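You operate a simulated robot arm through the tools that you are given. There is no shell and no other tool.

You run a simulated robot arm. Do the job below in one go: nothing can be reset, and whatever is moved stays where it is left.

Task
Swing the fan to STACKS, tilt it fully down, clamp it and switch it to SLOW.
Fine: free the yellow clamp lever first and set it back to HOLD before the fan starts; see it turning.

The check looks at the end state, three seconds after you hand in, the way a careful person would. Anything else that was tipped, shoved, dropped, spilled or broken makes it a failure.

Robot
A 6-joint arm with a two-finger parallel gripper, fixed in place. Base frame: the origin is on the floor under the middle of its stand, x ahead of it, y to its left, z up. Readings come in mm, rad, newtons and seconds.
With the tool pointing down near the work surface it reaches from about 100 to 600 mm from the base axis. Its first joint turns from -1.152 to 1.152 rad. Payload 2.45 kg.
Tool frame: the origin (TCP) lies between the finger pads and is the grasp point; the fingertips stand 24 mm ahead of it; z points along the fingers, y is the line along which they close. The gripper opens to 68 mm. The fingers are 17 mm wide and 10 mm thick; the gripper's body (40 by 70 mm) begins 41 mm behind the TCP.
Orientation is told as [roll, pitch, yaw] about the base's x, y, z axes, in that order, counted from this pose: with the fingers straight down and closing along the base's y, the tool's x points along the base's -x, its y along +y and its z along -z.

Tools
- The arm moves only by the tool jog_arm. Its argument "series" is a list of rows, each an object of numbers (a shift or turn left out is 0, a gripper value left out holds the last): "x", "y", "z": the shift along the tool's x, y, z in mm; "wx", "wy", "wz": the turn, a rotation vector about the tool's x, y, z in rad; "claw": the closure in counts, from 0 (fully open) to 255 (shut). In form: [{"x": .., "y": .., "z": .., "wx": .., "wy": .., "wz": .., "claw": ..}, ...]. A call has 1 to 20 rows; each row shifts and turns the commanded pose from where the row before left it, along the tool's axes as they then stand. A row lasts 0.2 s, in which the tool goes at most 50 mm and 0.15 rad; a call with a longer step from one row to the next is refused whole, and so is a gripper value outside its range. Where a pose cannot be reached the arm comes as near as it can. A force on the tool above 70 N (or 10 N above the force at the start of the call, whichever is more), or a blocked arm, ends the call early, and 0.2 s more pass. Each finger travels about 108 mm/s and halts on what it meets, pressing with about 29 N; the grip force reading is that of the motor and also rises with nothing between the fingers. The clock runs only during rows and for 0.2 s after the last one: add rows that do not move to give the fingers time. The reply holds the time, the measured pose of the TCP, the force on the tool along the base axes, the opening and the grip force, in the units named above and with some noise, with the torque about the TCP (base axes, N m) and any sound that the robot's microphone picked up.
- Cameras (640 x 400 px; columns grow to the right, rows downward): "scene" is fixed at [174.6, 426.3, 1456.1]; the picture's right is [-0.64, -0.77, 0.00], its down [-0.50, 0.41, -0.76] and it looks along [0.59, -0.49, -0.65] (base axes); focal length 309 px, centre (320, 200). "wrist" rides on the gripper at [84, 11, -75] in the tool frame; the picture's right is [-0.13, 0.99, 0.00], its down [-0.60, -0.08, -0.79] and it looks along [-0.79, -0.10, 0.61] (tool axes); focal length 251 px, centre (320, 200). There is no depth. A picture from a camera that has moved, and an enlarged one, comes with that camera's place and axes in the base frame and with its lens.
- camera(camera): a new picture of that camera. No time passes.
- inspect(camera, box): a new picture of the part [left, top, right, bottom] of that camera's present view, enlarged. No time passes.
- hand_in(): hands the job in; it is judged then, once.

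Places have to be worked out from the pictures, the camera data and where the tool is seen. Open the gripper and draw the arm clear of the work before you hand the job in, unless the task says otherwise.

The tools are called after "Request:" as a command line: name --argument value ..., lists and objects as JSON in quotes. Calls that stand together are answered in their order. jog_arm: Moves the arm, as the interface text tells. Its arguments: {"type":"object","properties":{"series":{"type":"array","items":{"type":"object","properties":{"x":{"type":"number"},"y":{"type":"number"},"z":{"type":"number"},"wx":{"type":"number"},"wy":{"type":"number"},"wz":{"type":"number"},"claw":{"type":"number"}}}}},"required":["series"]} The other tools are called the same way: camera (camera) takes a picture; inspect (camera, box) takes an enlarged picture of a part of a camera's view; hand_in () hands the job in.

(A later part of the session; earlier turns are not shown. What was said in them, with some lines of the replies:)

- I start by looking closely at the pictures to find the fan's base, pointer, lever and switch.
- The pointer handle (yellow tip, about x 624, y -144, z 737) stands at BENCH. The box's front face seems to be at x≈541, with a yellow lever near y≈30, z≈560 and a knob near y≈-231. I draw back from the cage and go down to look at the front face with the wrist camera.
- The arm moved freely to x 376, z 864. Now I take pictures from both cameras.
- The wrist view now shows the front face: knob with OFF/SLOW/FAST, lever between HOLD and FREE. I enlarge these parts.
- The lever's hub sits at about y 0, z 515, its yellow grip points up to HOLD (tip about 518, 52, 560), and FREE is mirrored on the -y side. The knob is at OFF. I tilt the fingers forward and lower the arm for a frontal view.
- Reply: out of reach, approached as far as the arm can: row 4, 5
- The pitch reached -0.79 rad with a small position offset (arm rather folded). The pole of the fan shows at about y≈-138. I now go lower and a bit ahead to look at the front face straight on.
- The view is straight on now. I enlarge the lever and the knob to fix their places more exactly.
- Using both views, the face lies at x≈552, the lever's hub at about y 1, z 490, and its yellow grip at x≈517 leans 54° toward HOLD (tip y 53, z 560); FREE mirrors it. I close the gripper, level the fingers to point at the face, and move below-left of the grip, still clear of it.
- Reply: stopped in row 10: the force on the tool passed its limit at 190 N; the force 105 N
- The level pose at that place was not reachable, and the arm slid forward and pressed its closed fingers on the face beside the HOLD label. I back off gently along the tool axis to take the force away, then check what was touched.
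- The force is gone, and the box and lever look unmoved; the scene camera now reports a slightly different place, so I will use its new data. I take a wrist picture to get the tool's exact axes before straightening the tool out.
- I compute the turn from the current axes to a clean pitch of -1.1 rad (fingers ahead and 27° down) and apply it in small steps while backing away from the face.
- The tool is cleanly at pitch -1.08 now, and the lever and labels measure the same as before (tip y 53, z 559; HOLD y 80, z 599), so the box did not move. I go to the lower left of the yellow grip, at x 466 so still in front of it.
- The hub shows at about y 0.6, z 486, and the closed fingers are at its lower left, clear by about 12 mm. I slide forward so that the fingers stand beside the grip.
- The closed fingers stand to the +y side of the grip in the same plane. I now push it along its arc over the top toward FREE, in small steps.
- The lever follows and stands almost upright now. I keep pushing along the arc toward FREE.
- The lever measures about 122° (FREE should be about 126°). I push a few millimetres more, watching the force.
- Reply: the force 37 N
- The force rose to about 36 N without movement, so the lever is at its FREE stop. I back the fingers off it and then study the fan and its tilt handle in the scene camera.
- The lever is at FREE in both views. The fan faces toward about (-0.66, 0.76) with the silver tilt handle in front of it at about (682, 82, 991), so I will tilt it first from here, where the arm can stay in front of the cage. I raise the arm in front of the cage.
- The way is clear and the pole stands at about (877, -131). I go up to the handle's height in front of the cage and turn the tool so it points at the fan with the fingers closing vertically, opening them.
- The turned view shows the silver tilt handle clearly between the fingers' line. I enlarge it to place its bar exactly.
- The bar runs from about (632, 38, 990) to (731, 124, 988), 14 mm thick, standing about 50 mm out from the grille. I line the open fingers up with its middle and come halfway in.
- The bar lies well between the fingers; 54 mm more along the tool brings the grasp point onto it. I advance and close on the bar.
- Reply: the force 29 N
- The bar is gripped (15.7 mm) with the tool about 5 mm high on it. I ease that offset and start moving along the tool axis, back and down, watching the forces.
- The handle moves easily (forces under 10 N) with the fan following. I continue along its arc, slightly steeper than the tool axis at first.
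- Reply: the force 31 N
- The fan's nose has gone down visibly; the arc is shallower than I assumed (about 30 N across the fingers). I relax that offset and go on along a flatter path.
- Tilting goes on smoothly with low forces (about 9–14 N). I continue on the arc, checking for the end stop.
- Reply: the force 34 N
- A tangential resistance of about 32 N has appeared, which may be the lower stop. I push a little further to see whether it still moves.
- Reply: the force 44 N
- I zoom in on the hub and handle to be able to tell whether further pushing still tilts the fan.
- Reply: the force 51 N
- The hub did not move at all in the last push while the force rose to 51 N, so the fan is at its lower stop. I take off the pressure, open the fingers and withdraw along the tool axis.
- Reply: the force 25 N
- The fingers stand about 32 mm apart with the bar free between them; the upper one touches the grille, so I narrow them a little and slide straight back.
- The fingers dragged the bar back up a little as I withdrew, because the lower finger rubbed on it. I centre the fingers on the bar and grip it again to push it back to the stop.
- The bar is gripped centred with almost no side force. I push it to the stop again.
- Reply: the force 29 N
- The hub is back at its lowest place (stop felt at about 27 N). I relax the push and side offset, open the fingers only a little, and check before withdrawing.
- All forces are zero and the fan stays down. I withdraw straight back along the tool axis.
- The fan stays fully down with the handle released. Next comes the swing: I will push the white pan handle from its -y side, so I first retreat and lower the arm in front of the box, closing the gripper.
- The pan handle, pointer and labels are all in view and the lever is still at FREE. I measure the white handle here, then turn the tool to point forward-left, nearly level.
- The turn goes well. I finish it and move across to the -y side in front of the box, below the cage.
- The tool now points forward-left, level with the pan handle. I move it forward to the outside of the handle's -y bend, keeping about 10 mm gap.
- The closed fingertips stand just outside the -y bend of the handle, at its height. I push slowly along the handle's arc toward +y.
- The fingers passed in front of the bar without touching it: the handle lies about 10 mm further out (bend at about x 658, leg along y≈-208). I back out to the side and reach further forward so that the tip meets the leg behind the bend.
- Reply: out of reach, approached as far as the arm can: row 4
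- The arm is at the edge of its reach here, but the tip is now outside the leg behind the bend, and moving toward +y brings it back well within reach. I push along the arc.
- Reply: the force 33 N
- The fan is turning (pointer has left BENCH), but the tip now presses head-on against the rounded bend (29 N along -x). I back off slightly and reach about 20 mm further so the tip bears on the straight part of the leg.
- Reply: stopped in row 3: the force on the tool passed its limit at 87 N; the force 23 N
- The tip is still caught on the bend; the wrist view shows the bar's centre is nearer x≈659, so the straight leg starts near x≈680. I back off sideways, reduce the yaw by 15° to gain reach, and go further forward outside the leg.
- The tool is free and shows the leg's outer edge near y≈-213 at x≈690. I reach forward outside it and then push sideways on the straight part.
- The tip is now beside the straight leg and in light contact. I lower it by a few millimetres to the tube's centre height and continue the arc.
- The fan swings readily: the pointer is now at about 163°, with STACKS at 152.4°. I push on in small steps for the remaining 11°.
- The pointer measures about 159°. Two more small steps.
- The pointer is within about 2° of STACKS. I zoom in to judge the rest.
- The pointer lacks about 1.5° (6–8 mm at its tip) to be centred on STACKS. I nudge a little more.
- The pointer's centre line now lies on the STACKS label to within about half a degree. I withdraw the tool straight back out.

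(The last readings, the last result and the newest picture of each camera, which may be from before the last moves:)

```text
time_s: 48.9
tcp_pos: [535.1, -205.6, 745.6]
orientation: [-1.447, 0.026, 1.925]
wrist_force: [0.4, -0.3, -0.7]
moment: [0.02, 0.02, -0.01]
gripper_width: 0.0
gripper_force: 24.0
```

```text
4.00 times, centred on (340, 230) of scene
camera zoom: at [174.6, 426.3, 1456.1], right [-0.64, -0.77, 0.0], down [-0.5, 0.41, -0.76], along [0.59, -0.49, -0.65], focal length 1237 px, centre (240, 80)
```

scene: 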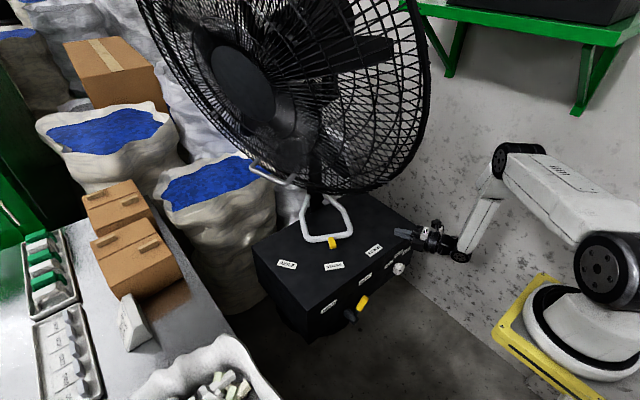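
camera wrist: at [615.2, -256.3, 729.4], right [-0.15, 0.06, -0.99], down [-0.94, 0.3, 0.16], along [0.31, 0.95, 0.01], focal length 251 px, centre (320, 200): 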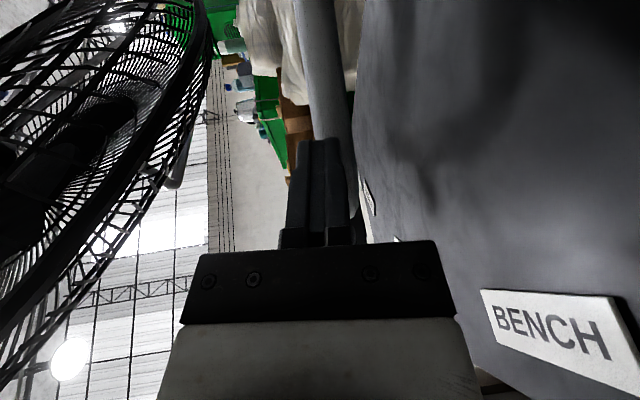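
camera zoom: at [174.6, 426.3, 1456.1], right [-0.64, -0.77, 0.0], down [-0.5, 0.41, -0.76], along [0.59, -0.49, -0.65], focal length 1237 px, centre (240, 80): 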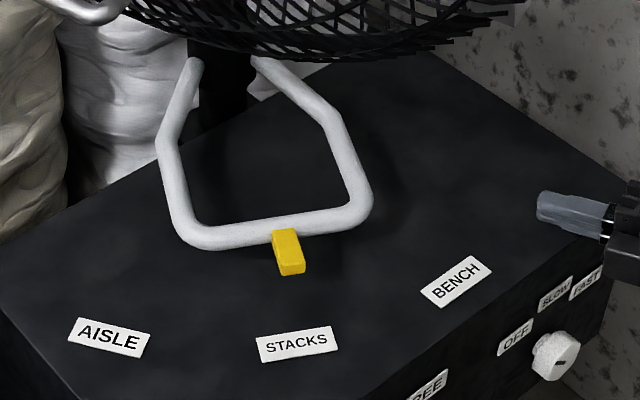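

The pointer rests on STACKS and the hub height is unchanged, so the tilt has held. Now the lever goes back to HOLD: I turn the tool back to the forward, 27°-down pose in free space.

Request:
jog_arm --series '[{"wx": -0.0026, "wy": 0.0463, "wz": 0.1386}, {"wx": -0.0026, "wy": 0.0463, "wz": 0.1386}, {"wx": -0.0026, "wy": 0.0463, "wz": 0.1386}, {"wx": -0.0026, "wy": 0.0463, "wz": 0.1386}, {"wx": -0.0026, "wy": 0.0463, "wz": 0.1386}, {"wx": -0.0026, "wy": 0.0463, "wz": 0.1386}, {"wx": -0.0026, "wy": 0.0463, "wz": 0.1386}, {"wx": -0.0026, "wy": 0.0463, "wz": 0.1386}, {"wx": -0.0026, "wy": 0.0463, "wz": 0.1386}, {"wx": -0.0026, "wy": 0.0463, "wz": 0.1386}, {"wx": -0.0026, "wy": 0.0463, "wz": 0.1386}, {"wx": -0.0026, "wy": 0.0463, "wz": 0.1386}]'

Request:
camera --camera "wrist"

Request:
inspect --camera "scene" --box '[200, 30, 340, 220]'

```text
time_s: 51.5
tcp_pos: [532.6, -205.0, 745.6]
orientation: [0.001, -1.079, 0.002]
wrist_force: [0.6, 0.2, 0.3]
moment: [0.01, 0.0, -0.02]
gripper_width: 0.0
gripper_force: 24.0
```

```text
taken
camera wrist: at [427.3, -193.6, 708.5], right [0.06, 0.99, 0.11], down [-0.41, -0.08, 0.91], along [0.91, -0.1, 0.41], focal length 251 px, centre (320, 200)
```

wrist: 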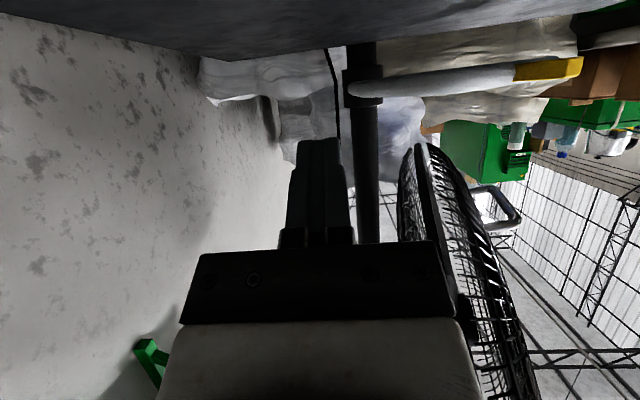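

```text
2.11 times, centred on (270, 125) of scene
camera zoom: at [174.6, 426.3, 1456.1], right [-0.64, -0.77, 0.0], down [-0.5, 0.41, -0.76], along [0.59, -0.49, -0.65], focal length 651 px, centre (425, 358)
```

zoom: 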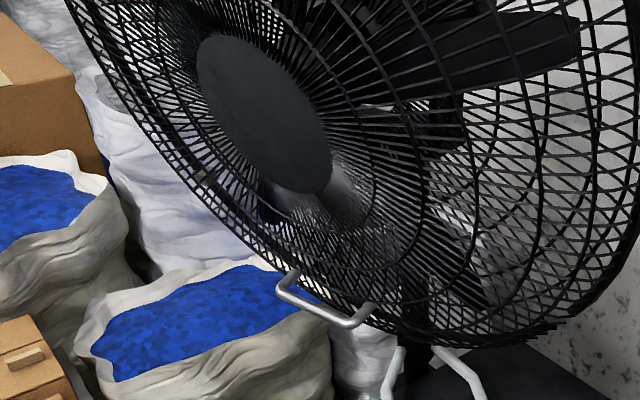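

The tool is level with base axes again. I check the tilt handle's height in the wrist view to be sure the fan is still at its lower stop.

Request:
inspect --camera "wrist" --box '[390, 120, 570, 260]'

Request:
inspect --camera "scene" --box '[240, 130, 310, 200]'

```text
2.86 times, centred on (480, 190) of wrist
camera zoom: at [427.3, -193.6, 708.5], right [0.06, 0.99, 0.11], down [-0.41, -0.08, 0.91], along [0.91, -0.1, 0.41], focal length 718 px, centre (-137, 229)
```

zoom: 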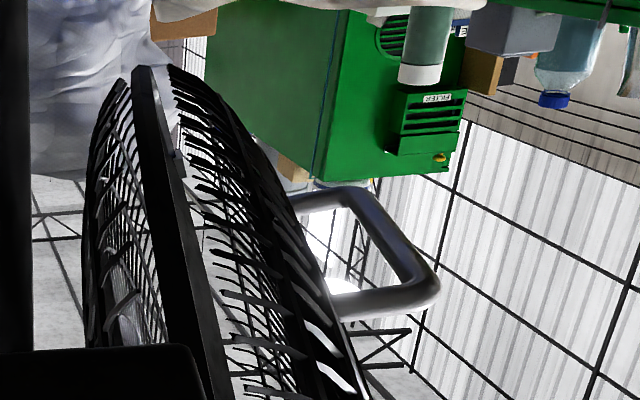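

```text
5.71 times, centred on (275, 165) of scene
camera zoom: at [174.6, 426.3, 1456.1], right [-0.64, -0.77, 0.0], down [-0.5, 0.41, -0.76], along [0.59, -0.49, -0.65], focal length 1767 px, centre (577, 400)
```

zoom: 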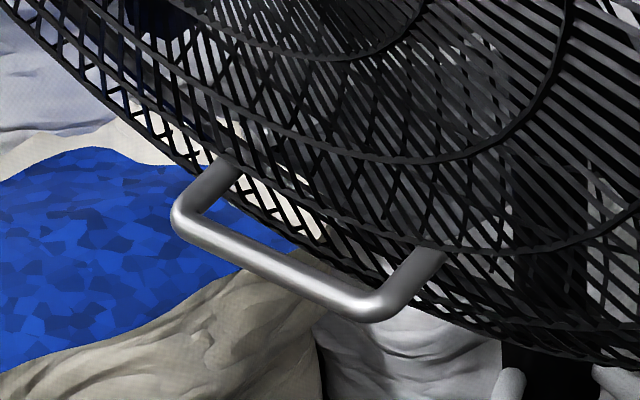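

The tilt handle measures z≈925, the same as at the stop, so the fan is still fully down. I now lower the tool in front of the box and bring it to the lower -y side of the lever.

Request:
jog_arm --series '[{"x": 40.5, "z": 3}, {"x": 40.5, "z": 3}, {"x": 40.5, "z": 3}, {"x": 40.5, "z": 3}, {"x": 40.5, "z": 3}, {"x": 8.2, "y": 34.8, "z": 4.4}, {"x": 8.2, "y": 34.8, "z": 4.4}, {"x": 8.2, "y": 34.8, "z": 4.4}, {"x": 8.2, "y": 34.8, "z": 4.4}]'

Request:
camera --camera "wrist"

Request:
camera --camera "scene"

```text
time_s: 53.5
tcp_pos: [451.0, -66.5, 521.8]
orientation: [-0.007, -1.081, 0.009]
wrist_force: [1.0, -0.3, 0.4]
moment: [0.02, 0.0, -0.02]
gripper_width: 0.0
gripper_force: 23.5
```

```text
taken
camera wrist: at [344.7, -55.6, 484.5], right [0.06, 0.99, 0.11], down [-0.41, -0.08, 0.91], along [0.91, -0.1, 0.41], focal length 251 px, centre (320, 200)
```

wrist: 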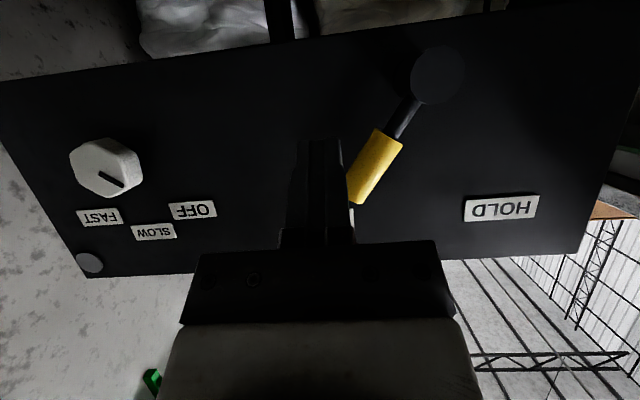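

```text
taken
```

scene: 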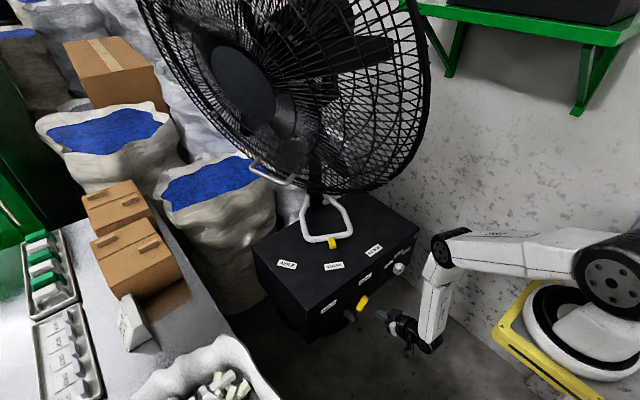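

The fan stands at STACKS and the lever's grip is just to the +y side of the fingers. I slide in beside it and push it back over the top toward HOLD.

Request:
jog_arm --series '[{"x": -14.2, "z": 26.4}, {"x": -14.2, "z": 26.4}, {"x": -4.76, "y": 6.65, "z": -2.55}, {"x": -4.76, "y": 6.65, "z": -2.55}, {"x": -5.33, "y": 6.65, "z": -2.86}, {"x": -5.33, "y": 6.65, "z": -2.86}, {"x": -3.66, "y": 8, "z": -1.96}, {"x": -3.66, "y": 8, "z": -1.96}]'

Request:
camera --camera "wrist"

```text
time_s: 55.3
tcp_pos: [510.1, -23.1, 554.8]
orientation: [-0.004, -1.079, 0.009]
wrist_force: [0.4, -0.2, -1.0]
moment: [0.0, -0.03, 0.02]
gripper_width: 0.2
gripper_force: 23.1
```

```text
taken
camera wrist: at [404.4, -12.2, 516.8], right [0.06, 0.99, 0.11], down [-0.41, -0.08, 0.91], along [0.91, -0.1, 0.41], focal length 251 px, centre (320, 200)
```

wrist: 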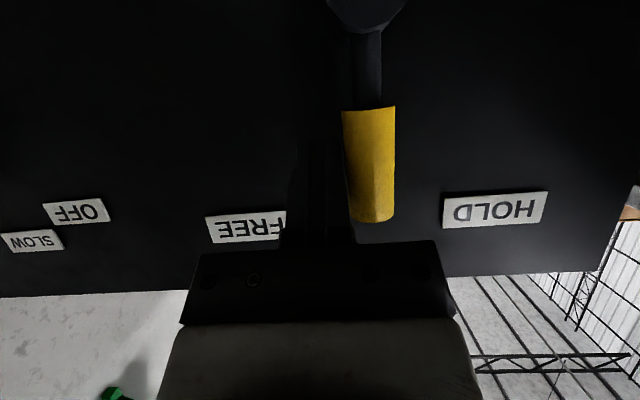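

The lever stands upright now. I go on along the arc to the HOLD stop.

Request:
jog_arm --series '[{"x": -1.7, "y": 8.8, "z": -0.9}, {"x": -1.7, "y": 8.8, "z": -0.9}, {"y": 8.0}, {"y": 8.0}, {"x": 1.2, "y": 7.0, "z": 0.6}]'

Request:
camera --camera "wrist"

```text
time_s: 56.5
tcp_pos: [510.1, 17.2, 555.6]
orientation: [-0.005, -1.08, 0.006]
wrist_force: [-0.6, -4.6, 3.6]
moment: [-0.06, 0.01, -0.06]
gripper_width: 0.0
gripper_force: 23.4
```

```text
taken
camera wrist: at [404.2, 28.9, 518.8], right [0.06, 0.99, 0.11], down [-0.42, -0.08, 0.91], along [0.91, -0.1, 0.41], focal length 251 px, centre (320, 200)
```

wrist: 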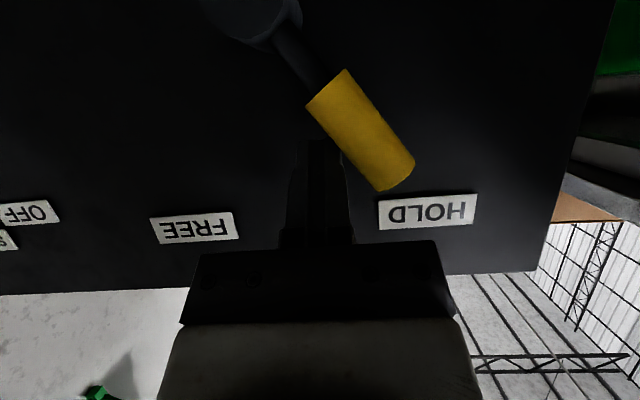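

Light contact; the lever is close to HOLD. I push a few millimetres more to its stop.

Request:
jog_arm --series '[{"x": 1.0, "y": 3.0, "z": 0.5}, {"x": 1.0, "y": 3.0, "z": 0.5}]'

Request:
camera --camera "wrist"

```text
time_s: 57.1
tcp_pos: [510.9, 21.0, 554.3]
orientation: [-0.008, -1.086, -0.005]
wrist_force: [-12.0, -38.8, 34.1]
moment: [-0.25, -0.16, -0.3]
gripper_width: 0.1
gripper_force: 23.9
```

```text
taken
camera wrist: at [404.9, 32.1, 517.1], right [0.07, 0.99, 0.11], down [-0.42, -0.07, 0.9], along [0.9, -0.11, 0.41], focal length 251 px, centre (320, 200)
```

wrist: 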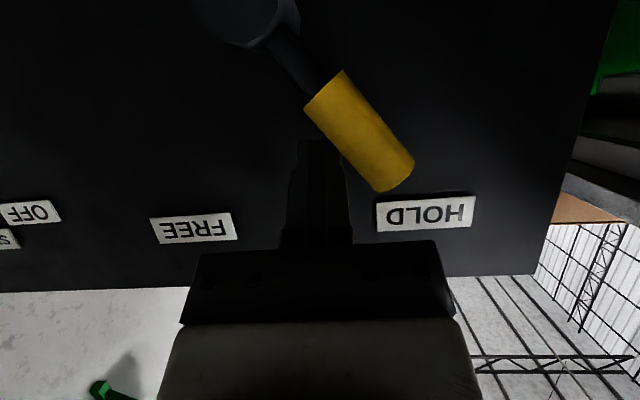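

The lever is at its HOLD stop (53 N, about 52°). I back off it, withdraw, go over to the knob side with open fingers and turn the tool for gripping the knob, which sits at about y -250, z 529 with SLOW straight above it.

Request:
jog_arm --series '[{"y": -8}, {"x": 4, "y": -4, "z": -25}, {"x": 24, "z": -28}, {"y": -42}, {"y": -42}, {"y": -42, "claw": 40}, {"y": -42}, {"y": -40}, {"wx": 0.0736, "wy": 0.0325, "wz": -0.1085}, {"wx": 0.0736, "wy": 0.0325, "wz": -0.1085}, {"wx": 0.0736, "wy": 0.0325, "wz": -0.1085}, {"wx": 0.0736, "wy": 0.0325, "wz": -0.1085}, {"wx": 0.0736, "wy": 0.0325, "wz": -0.1085}, {"wx": 0.0736, "wy": 0.0325, "wz": -0.1085}]'

Request:
camera --camera "wrist"

Request:
camera --camera "scene"

```text
time_s: 60.1
tcp_pos: [450.7, -196.6, 555.4]
orientation: [-1.006, -0.569, 0.704]
wrist_force: [0.1, 0.0, -0.6]
moment: [0.01, -0.03, -0.01]
gripper_width: 57.2
gripper_force: 0.0
```

```text
taken
camera wrist: at [339.1, -200.6, 536.9], right [0.08, 0.77, -0.64], down [-0.22, 0.64, 0.74], along [0.97, 0.08, 0.22], focal length 251 px, centre (320, 200)
```

wrist: 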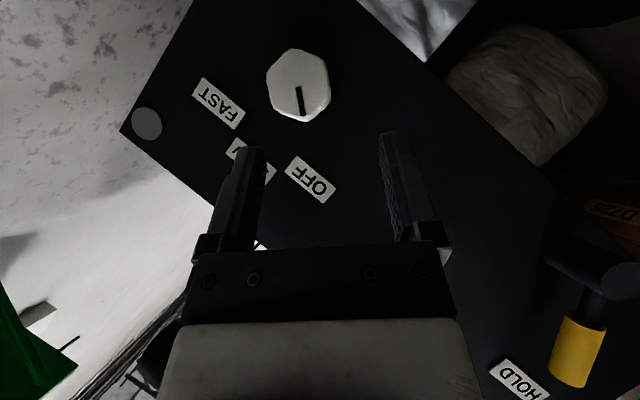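

```text
taken
```

scene: 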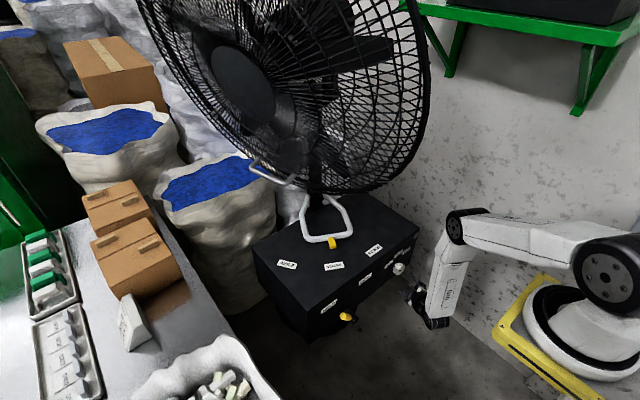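

The lever stands at HOLD, the knob and its mark (at OFF) are clearly in view. I enlarge the knob to place it accurately.

Request:
inspect --camera "wrist" --box '[180, 20, 400, 220]'

```text
2.00 times, centred on (290, 120) of wrist
camera zoom: at [339.1, -200.6, 536.9], right [0.08, 0.77, -0.64], down [-0.22, 0.64, 0.74], along [0.97, 0.08, 0.22], focal length 503 px, centre (380, 360)
```

zoom: 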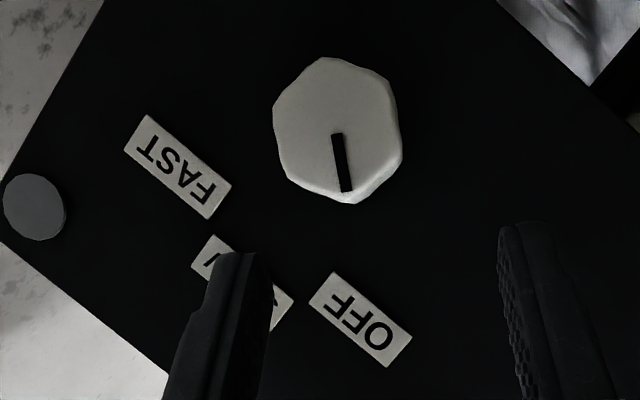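

The knob's front centre is at about (531, -251, 527) and it is roughly 46 mm across. I open fully, line up 50 mm in front of it, then move straight in around it.

Request:
jog_arm --series '[{"x": 13.05, "y": -8.85, "z": 23.5, "claw": 0}, {"x": 13.05, "y": -8.85, "z": 23.5}, {"x": -11.4, "z": 13.5}]'

Request:
camera --camera "wrist"

Request:
inspect --camera "scene" --box '[360, 220, 470, 320]'

```text
time_s: 60.9
tcp_pos: [489.6, -245.3, 532.2]
orientation: [-1.006, -0.572, 0.705]
wrist_force: [-0.6, -0.3, -0.7]
moment: [0.0, 0.0, -0.01]
gripper_width: 68.0
gripper_force: 0.0
```

```text
taken
camera wrist: at [377.2, -249.5, 514.7], right [0.08, 0.77, -0.63], down [-0.22, 0.63, 0.74], along [0.97, 0.08, 0.22], focal length 251 px, centre (320, 200)
```

wrist: 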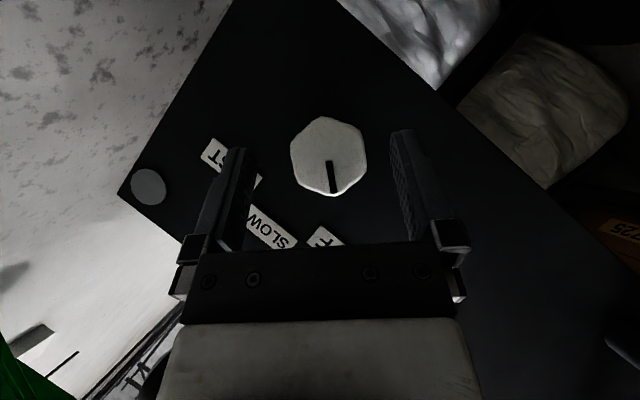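

```text
4.00 times, centred on (415, 270) of scene
camera zoom: at [174.6, 426.3, 1456.1], right [-0.64, -0.77, 0.0], down [-0.5, 0.41, -0.76], along [0.59, -0.49, -0.65], focal length 1237 px, centre (-60, -80)
```

zoom: 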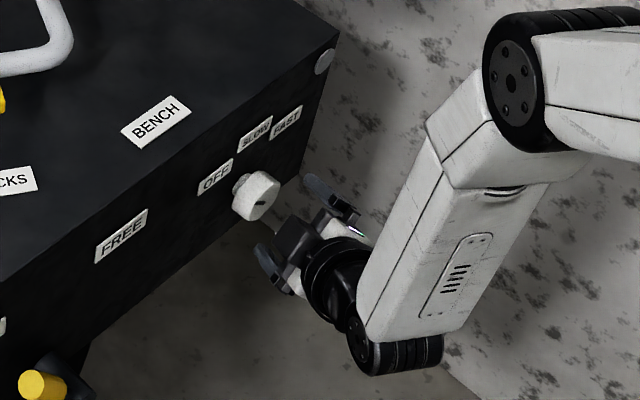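

Triangulated again, the knob's front centre is (526, -249.5, 525). The fingers need only a 2 mm shift; I go in and close on it.

Request:
jog_arm --series '[{"x": -11, "y": 1, "z": 13.2}, {"x": -11, "y": 1, "z": 13.2}]'

Request:
camera --camera "wrist"

```text
time_s: 61.5
tcp_pos: [522.7, -242.6, 530.7]
orientation: [-1.003, -0.573, 0.705]
wrist_force: [0.9, -0.2, 0.0]
moment: [0.01, 0.02, -0.01]
gripper_width: 68.5
gripper_force: 0.1
```

```text
taken
camera wrist: at [410.6, -247.0, 512.3], right [0.08, 0.77, -0.63], down [-0.22, 0.63, 0.74], along [0.97, 0.08, 0.22], focal length 251 px, centre (320, 200)
```

wrist: 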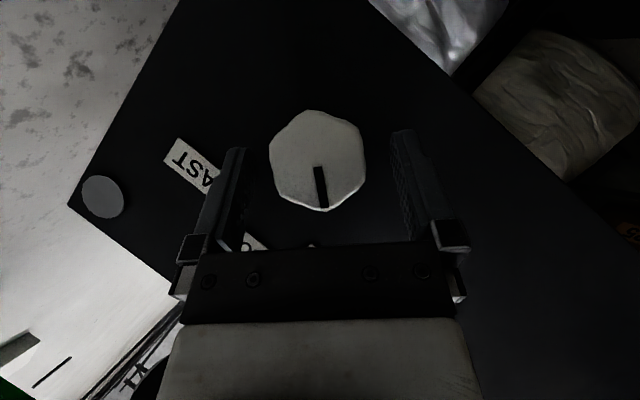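

The knob sits centred between the fingers. I close on it.

Request:
jog_arm --series '[{"claw": 255}, {"claw": 255}, {"claw": 255}]'

Request:
camera --camera "wrist"

```text
time_s: 62.3
tcp_pos: [523.4, -244.2, 531.9]
orientation: [-1.005, -0.572, 0.705]
wrist_force: [-2.1, -3.4, 3.5]
moment: [-0.05, -0.21, -0.23]
gripper_width: 45.3
gripper_force: 44.9
```

```text
taken
camera wrist: at [410.9, -247.5, 512.7], right [0.08, 0.77, -0.63], down [-0.22, 0.63, 0.74], along [0.97, 0.08, 0.22], focal length 251 px, centre (320, 200)
```

wrist: 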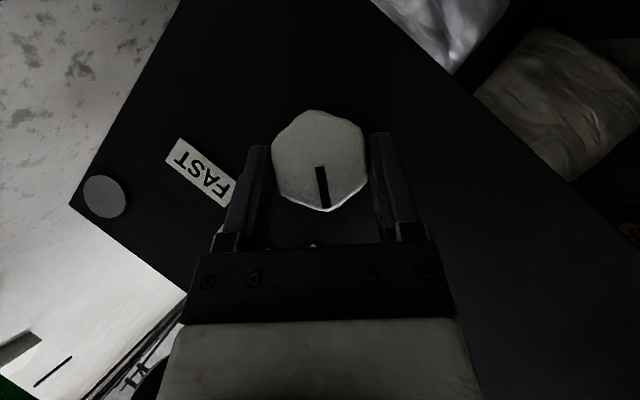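

The knob is gripped firmly (45 mm). With the lever at HOLD, I now turn it about its own axis, first half of the 45° toward SLOW.

Request:
jog_arm --series '[{"y": -1.1, "wx": -0.0843, "wz": 0.1003}, {"y": -1.1, "wx": -0.0843, "wz": 0.1003}, {"y": -1.1, "wx": -0.0843, "wz": 0.1003}]'

Request:
camera --camera "wrist"

```text
time_s: 63.1
tcp_pos: [521.7, -247.0, 532.1]
orientation: [-0.576, -0.789, 0.428]
wrist_force: [-1.1, -8.6, 2.3]
moment: [-0.08, 0.18, -0.78]
gripper_width: 45.2
gripper_force: 45.3
```

```text
taken
camera wrist: at [410.8, -242.5, 514.6], right [0.08, 0.95, -0.29], down [-0.22, 0.3, 0.93], along [0.97, -0.01, 0.24], focal length 251 px, centre (320, 200)
```

wrist: 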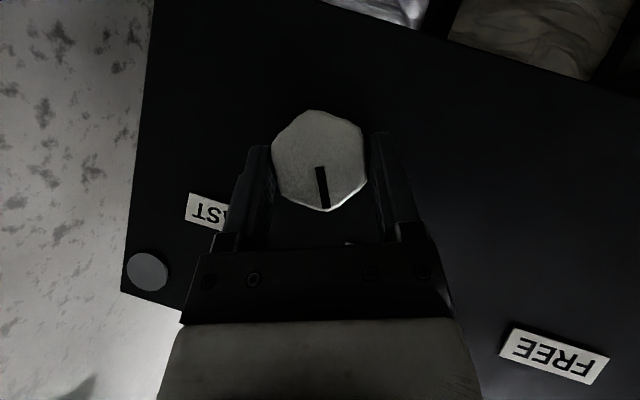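

The knob turns with the fingers and forces stay low. I turn the second half.

Request:
jog_arm --series '[{"y": -1.1, "wx": -0.0843, "wz": 0.1003}, {"y": -1.1, "wx": -0.0843, "wz": 0.1003}, {"y": -1.1, "wx": -0.0843, "wz": 0.1003}]'

Request:
camera --camera "wrist"

Request:
camera --camera "scene"

```text
time_s: 63.9
tcp_pos: [522.4, -249.0, 533.5]
orientation: [-0.001, -0.876, 0.002]
wrist_force: [9.9, -12.9, -10.2]
moment: [-0.11, -0.53, -0.49]
gripper_width: 45.3
gripper_force: 45.0
```

```text
taken
camera wrist: at [410.6, -238.7, 518.0], right [0.08, 0.99, 0.1], down [-0.22, -0.08, 0.97], along [0.97, -0.1, 0.21], focal length 251 px, centre (320, 200)
```

wrist: 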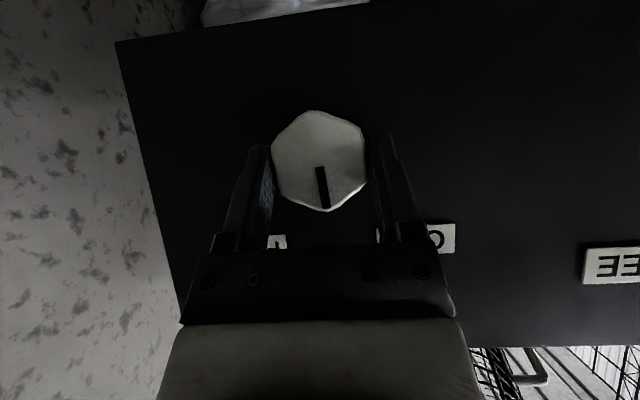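

```text
taken
```

scene: 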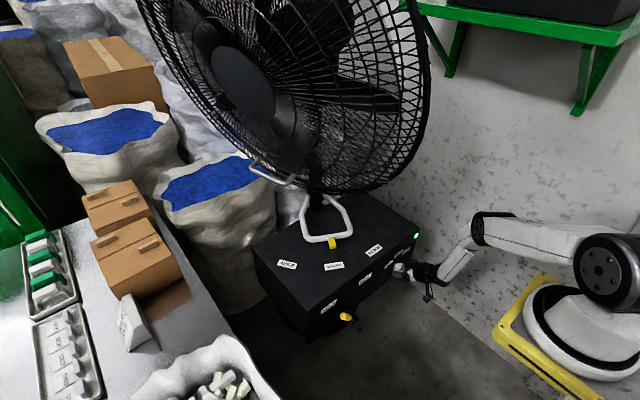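

The knob's mark points straight up at SLOW, the indicator lamp has turned green and the blades look to be moving. I open the fingers and withdraw straight back.

Request:
jog_arm --series '[{"claw": 60}, {"claw": 0}, {"claw": 0}, {"x": 12.9, "z": -15.3}, {"x": 12.9, "z": -15.3}, {"x": 19.3, "z": -23}]'

Request:
camera --camera "wrist"

Request:
camera --camera "scene"

```text
time_s: 65.3
tcp_pos: [452.2, -248.7, 532.4]
orientation: [-0.003, -0.875, 0.007]
wrist_force: [-0.2, -0.5, 0.2]
moment: [0.02, 0.04, 0.0]
gripper_width: 68.2
gripper_force: 0.1
```

```text
taken
camera wrist: at [340.7, -238.0, 517.5], right [0.08, 0.99, 0.1], down [-0.22, -0.08, 0.97], along [0.97, -0.1, 0.21], focal length 251 px, centre (320, 200)
```

wrist: 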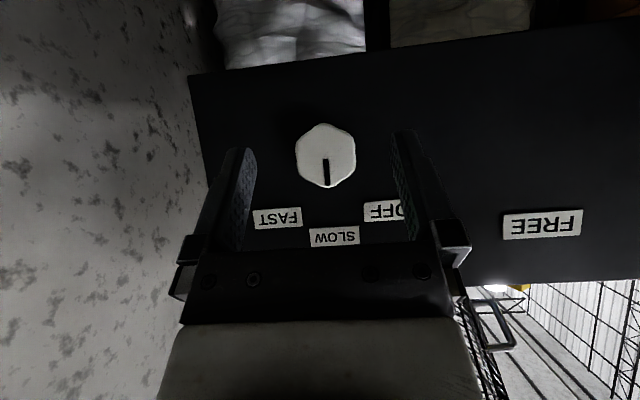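

```text
taken
```

scene: 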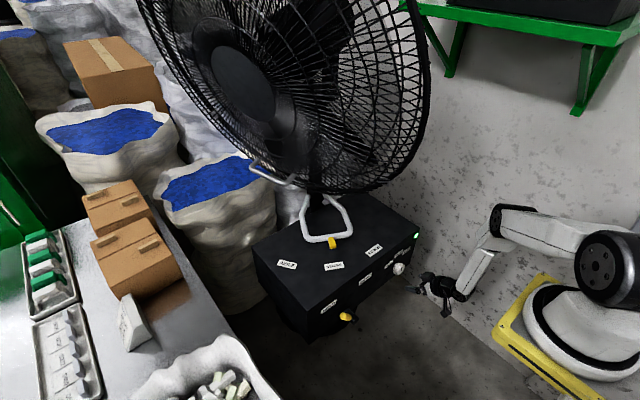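

The knob's mark points to SLOW. I zoom in on knob, lever, pointer and blades, wait a moment, and look at the blades again to see them turning.

Request:
inspect --camera "wrist" --box '[240, 90, 420, 260]'

Request:
inspect --camera "scene" --box '[140, 0, 440, 200]'

Request:
jog_arm --series '[{"z": -10}]'

Request:
inspect --camera "scene" --box '[140, 0, 440, 200]'

Request:
inspect --camera "scene" --box '[290, 180, 430, 330]'

```text
2.35 times, centred on (330, 175) of wrist
camera zoom: at [340.7, -238.0, 517.5], right [0.08, 0.99, 0.1], down [-0.22, -0.08, 0.97], along [0.97, -0.1, 0.21], focal length 592 px, centre (296, 259)
```

zoom: 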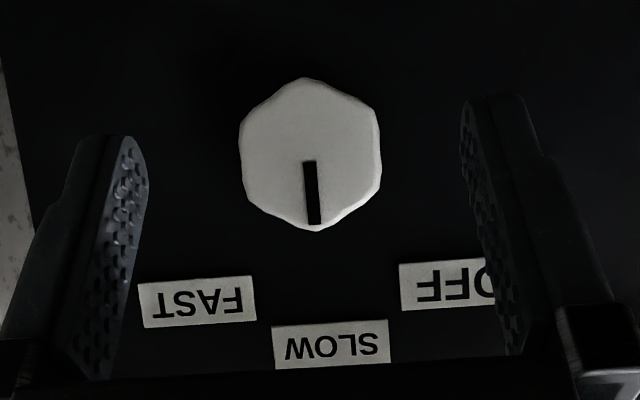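

```text
2.00 times, centred on (290, 100) of scene
camera zoom: at [174.6, 426.3, 1456.1], right [-0.64, -0.77, 0.0], down [-0.5, 0.41, -0.76], along [0.59, -0.49, -0.65], focal length 618 px, centre (380, 400)
```

zoom: 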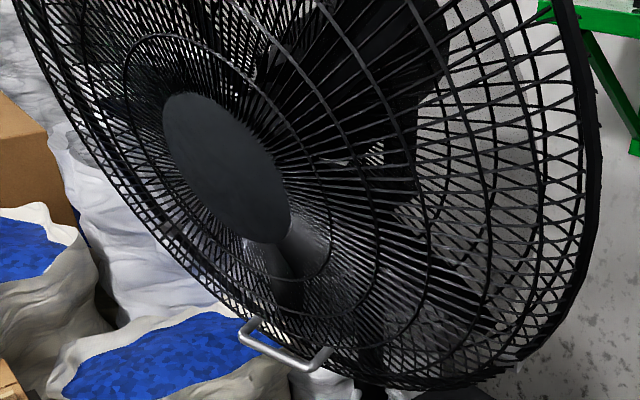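

```text
time_s: 65.7
tcp_pos: [443.5, -248.8, 539.4]
orientation: [-0.002, -0.875, 0.008]
wrist_force: [0.7, 0.0, 0.3]
moment: [-0.02, 0.0, 0.04]
gripper_width: 67.9
gripper_force: 0.1
```

```text
2.00 times, centred on (290, 100) of scene
camera zoom: at [174.6, 426.3, 1456.1], right [-0.64, -0.77, 0.0], down [-0.5, 0.41, -0.76], along [0.59, -0.49, -0.65], focal length 618 px, centre (380, 400)
```

zoom: 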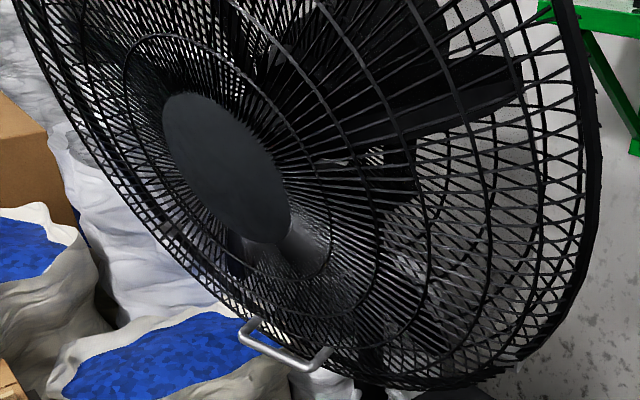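

```text
2.67 times, centred on (360, 255) of scene
camera zoom: at [174.6, 426.3, 1456.1], right [-0.64, -0.77, 0.0], down [-0.5, 0.41, -0.76], along [0.59, -0.49, -0.65], focal length 825 px, centre (213, 53)
```

zoom: 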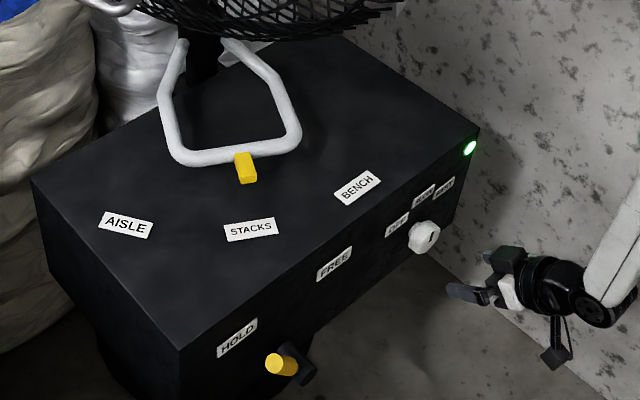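

The blades stand differently in the two pictures, so the fan is turning; the lamp is green, the knob is at SLOW, the lever at HOLD and the pointer at STACKS. I draw the open gripper further back, clear of the work.

Request:
jog_arm --series '[{"x": -5, "y": 12, "z": -40}, {"x": -5, "y": 12, "z": -40}, {"x": 10, "y": 12, "z": -20}, {}]'

Request:
camera --camera "scene"

Request:
camera --camera "wrist"

Request:
inspect --camera "scene" --box '[290, 180, 390, 280]'

Request:
inspect --camera "scene" --box '[240, 130, 310, 200]'

```text
time_s: 66.7
tcp_pos: [366.0, -213.4, 603.4]
orientation: [-0.003, -0.874, 0.008]
wrist_force: [0.2, -0.8, 0.3]
moment: [0.0, -0.03, 0.02]
gripper_width: 68.1
gripper_force: 0.0
```

```text
taken
```

scene: 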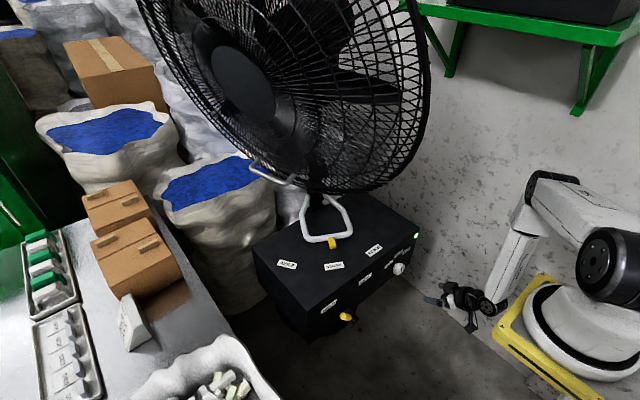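

```text
taken
camera wrist: at [254.9, -202.6, 588.3], right [0.08, 0.99, 0.1], down [-0.22, -0.08, 0.97], along [0.97, -0.1, 0.21], focal length 251 px, centre (320, 200)
```

wrist: 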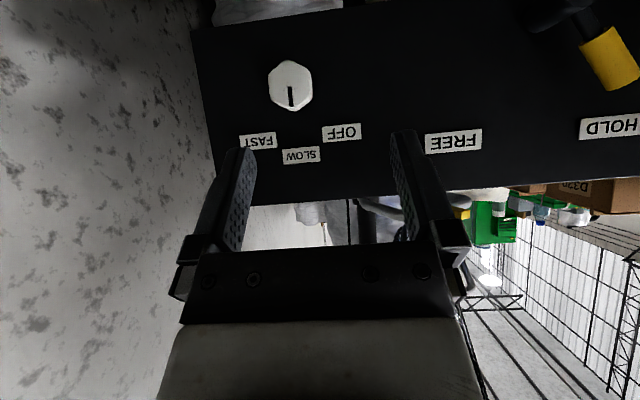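

```text
4.00 times, centred on (340, 230) of scene
camera zoom: at [174.6, 426.3, 1456.1], right [-0.64, -0.77, 0.0], down [-0.5, 0.41, -0.76], along [0.59, -0.49, -0.65], focal length 1237 px, centre (240, 80)
```

zoom: 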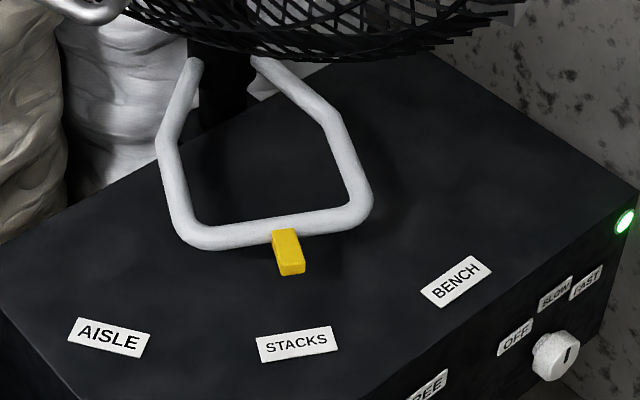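

```text
5.71 times, centred on (275, 165) of scene
camera zoom: at [174.6, 426.3, 1456.1], right [-0.64, -0.77, 0.0], down [-0.5, 0.41, -0.76], along [0.59, -0.49, -0.65], focal length 1767 px, centre (577, 400)
```

zoom: 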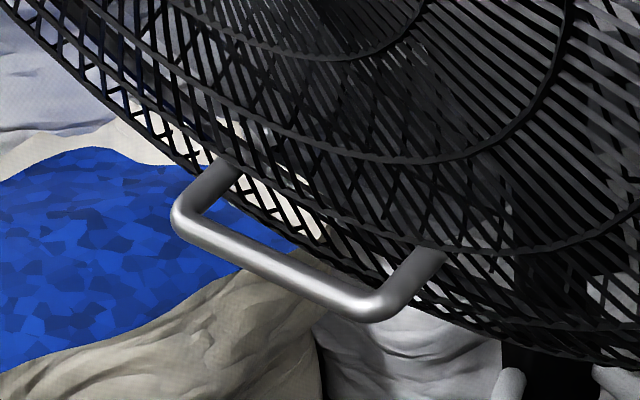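

The pointer is at STACKS, the tilt handle has not moved from its lowest place, and the lever is at HOLD. The knob is at SLOW with the green lamp on, the blades are turning, and the gripper is open and clear. Nothing else has been disturbed, so I hand in.

Request:
hand_in

```text
The job is handed in.
```

The fan is at STACKS, tilted fully down, clamped and running on SLOW, and I have handed the job in.

- **Clamp:** I freed the yellow lever first and put it back to its HOLD stop before switching the fan on.
- **Tilt:** I tilted the fan before swinging it, because the arm could reach the tilt handle better from the BENCH position. I pushed it to its lower stop. It crept up a little when I first let go of the handle, so I pushed it down again. The handle's height afterwards matched the stop position.
- **Swing:** The pointer lies on the STACKS label to within about half a degree.
- **Switch:** The knob mark points at SLOW and the lamp is green. The blades stood in different places in two pictures taken 0.4 s apart, so the fan is turning.

Early on, the arm could not reach a pose I asked for. It slid forward and pressed its closed fingers against the box beside the HOLD label, with a force of up to 190 N. I backed off and measured the lever and labels again; they had not moved. I saw no marks, and nothing else in the scene pictures looks shifted.

The gripper is open and the arm is drawn back clear of the fan and box.
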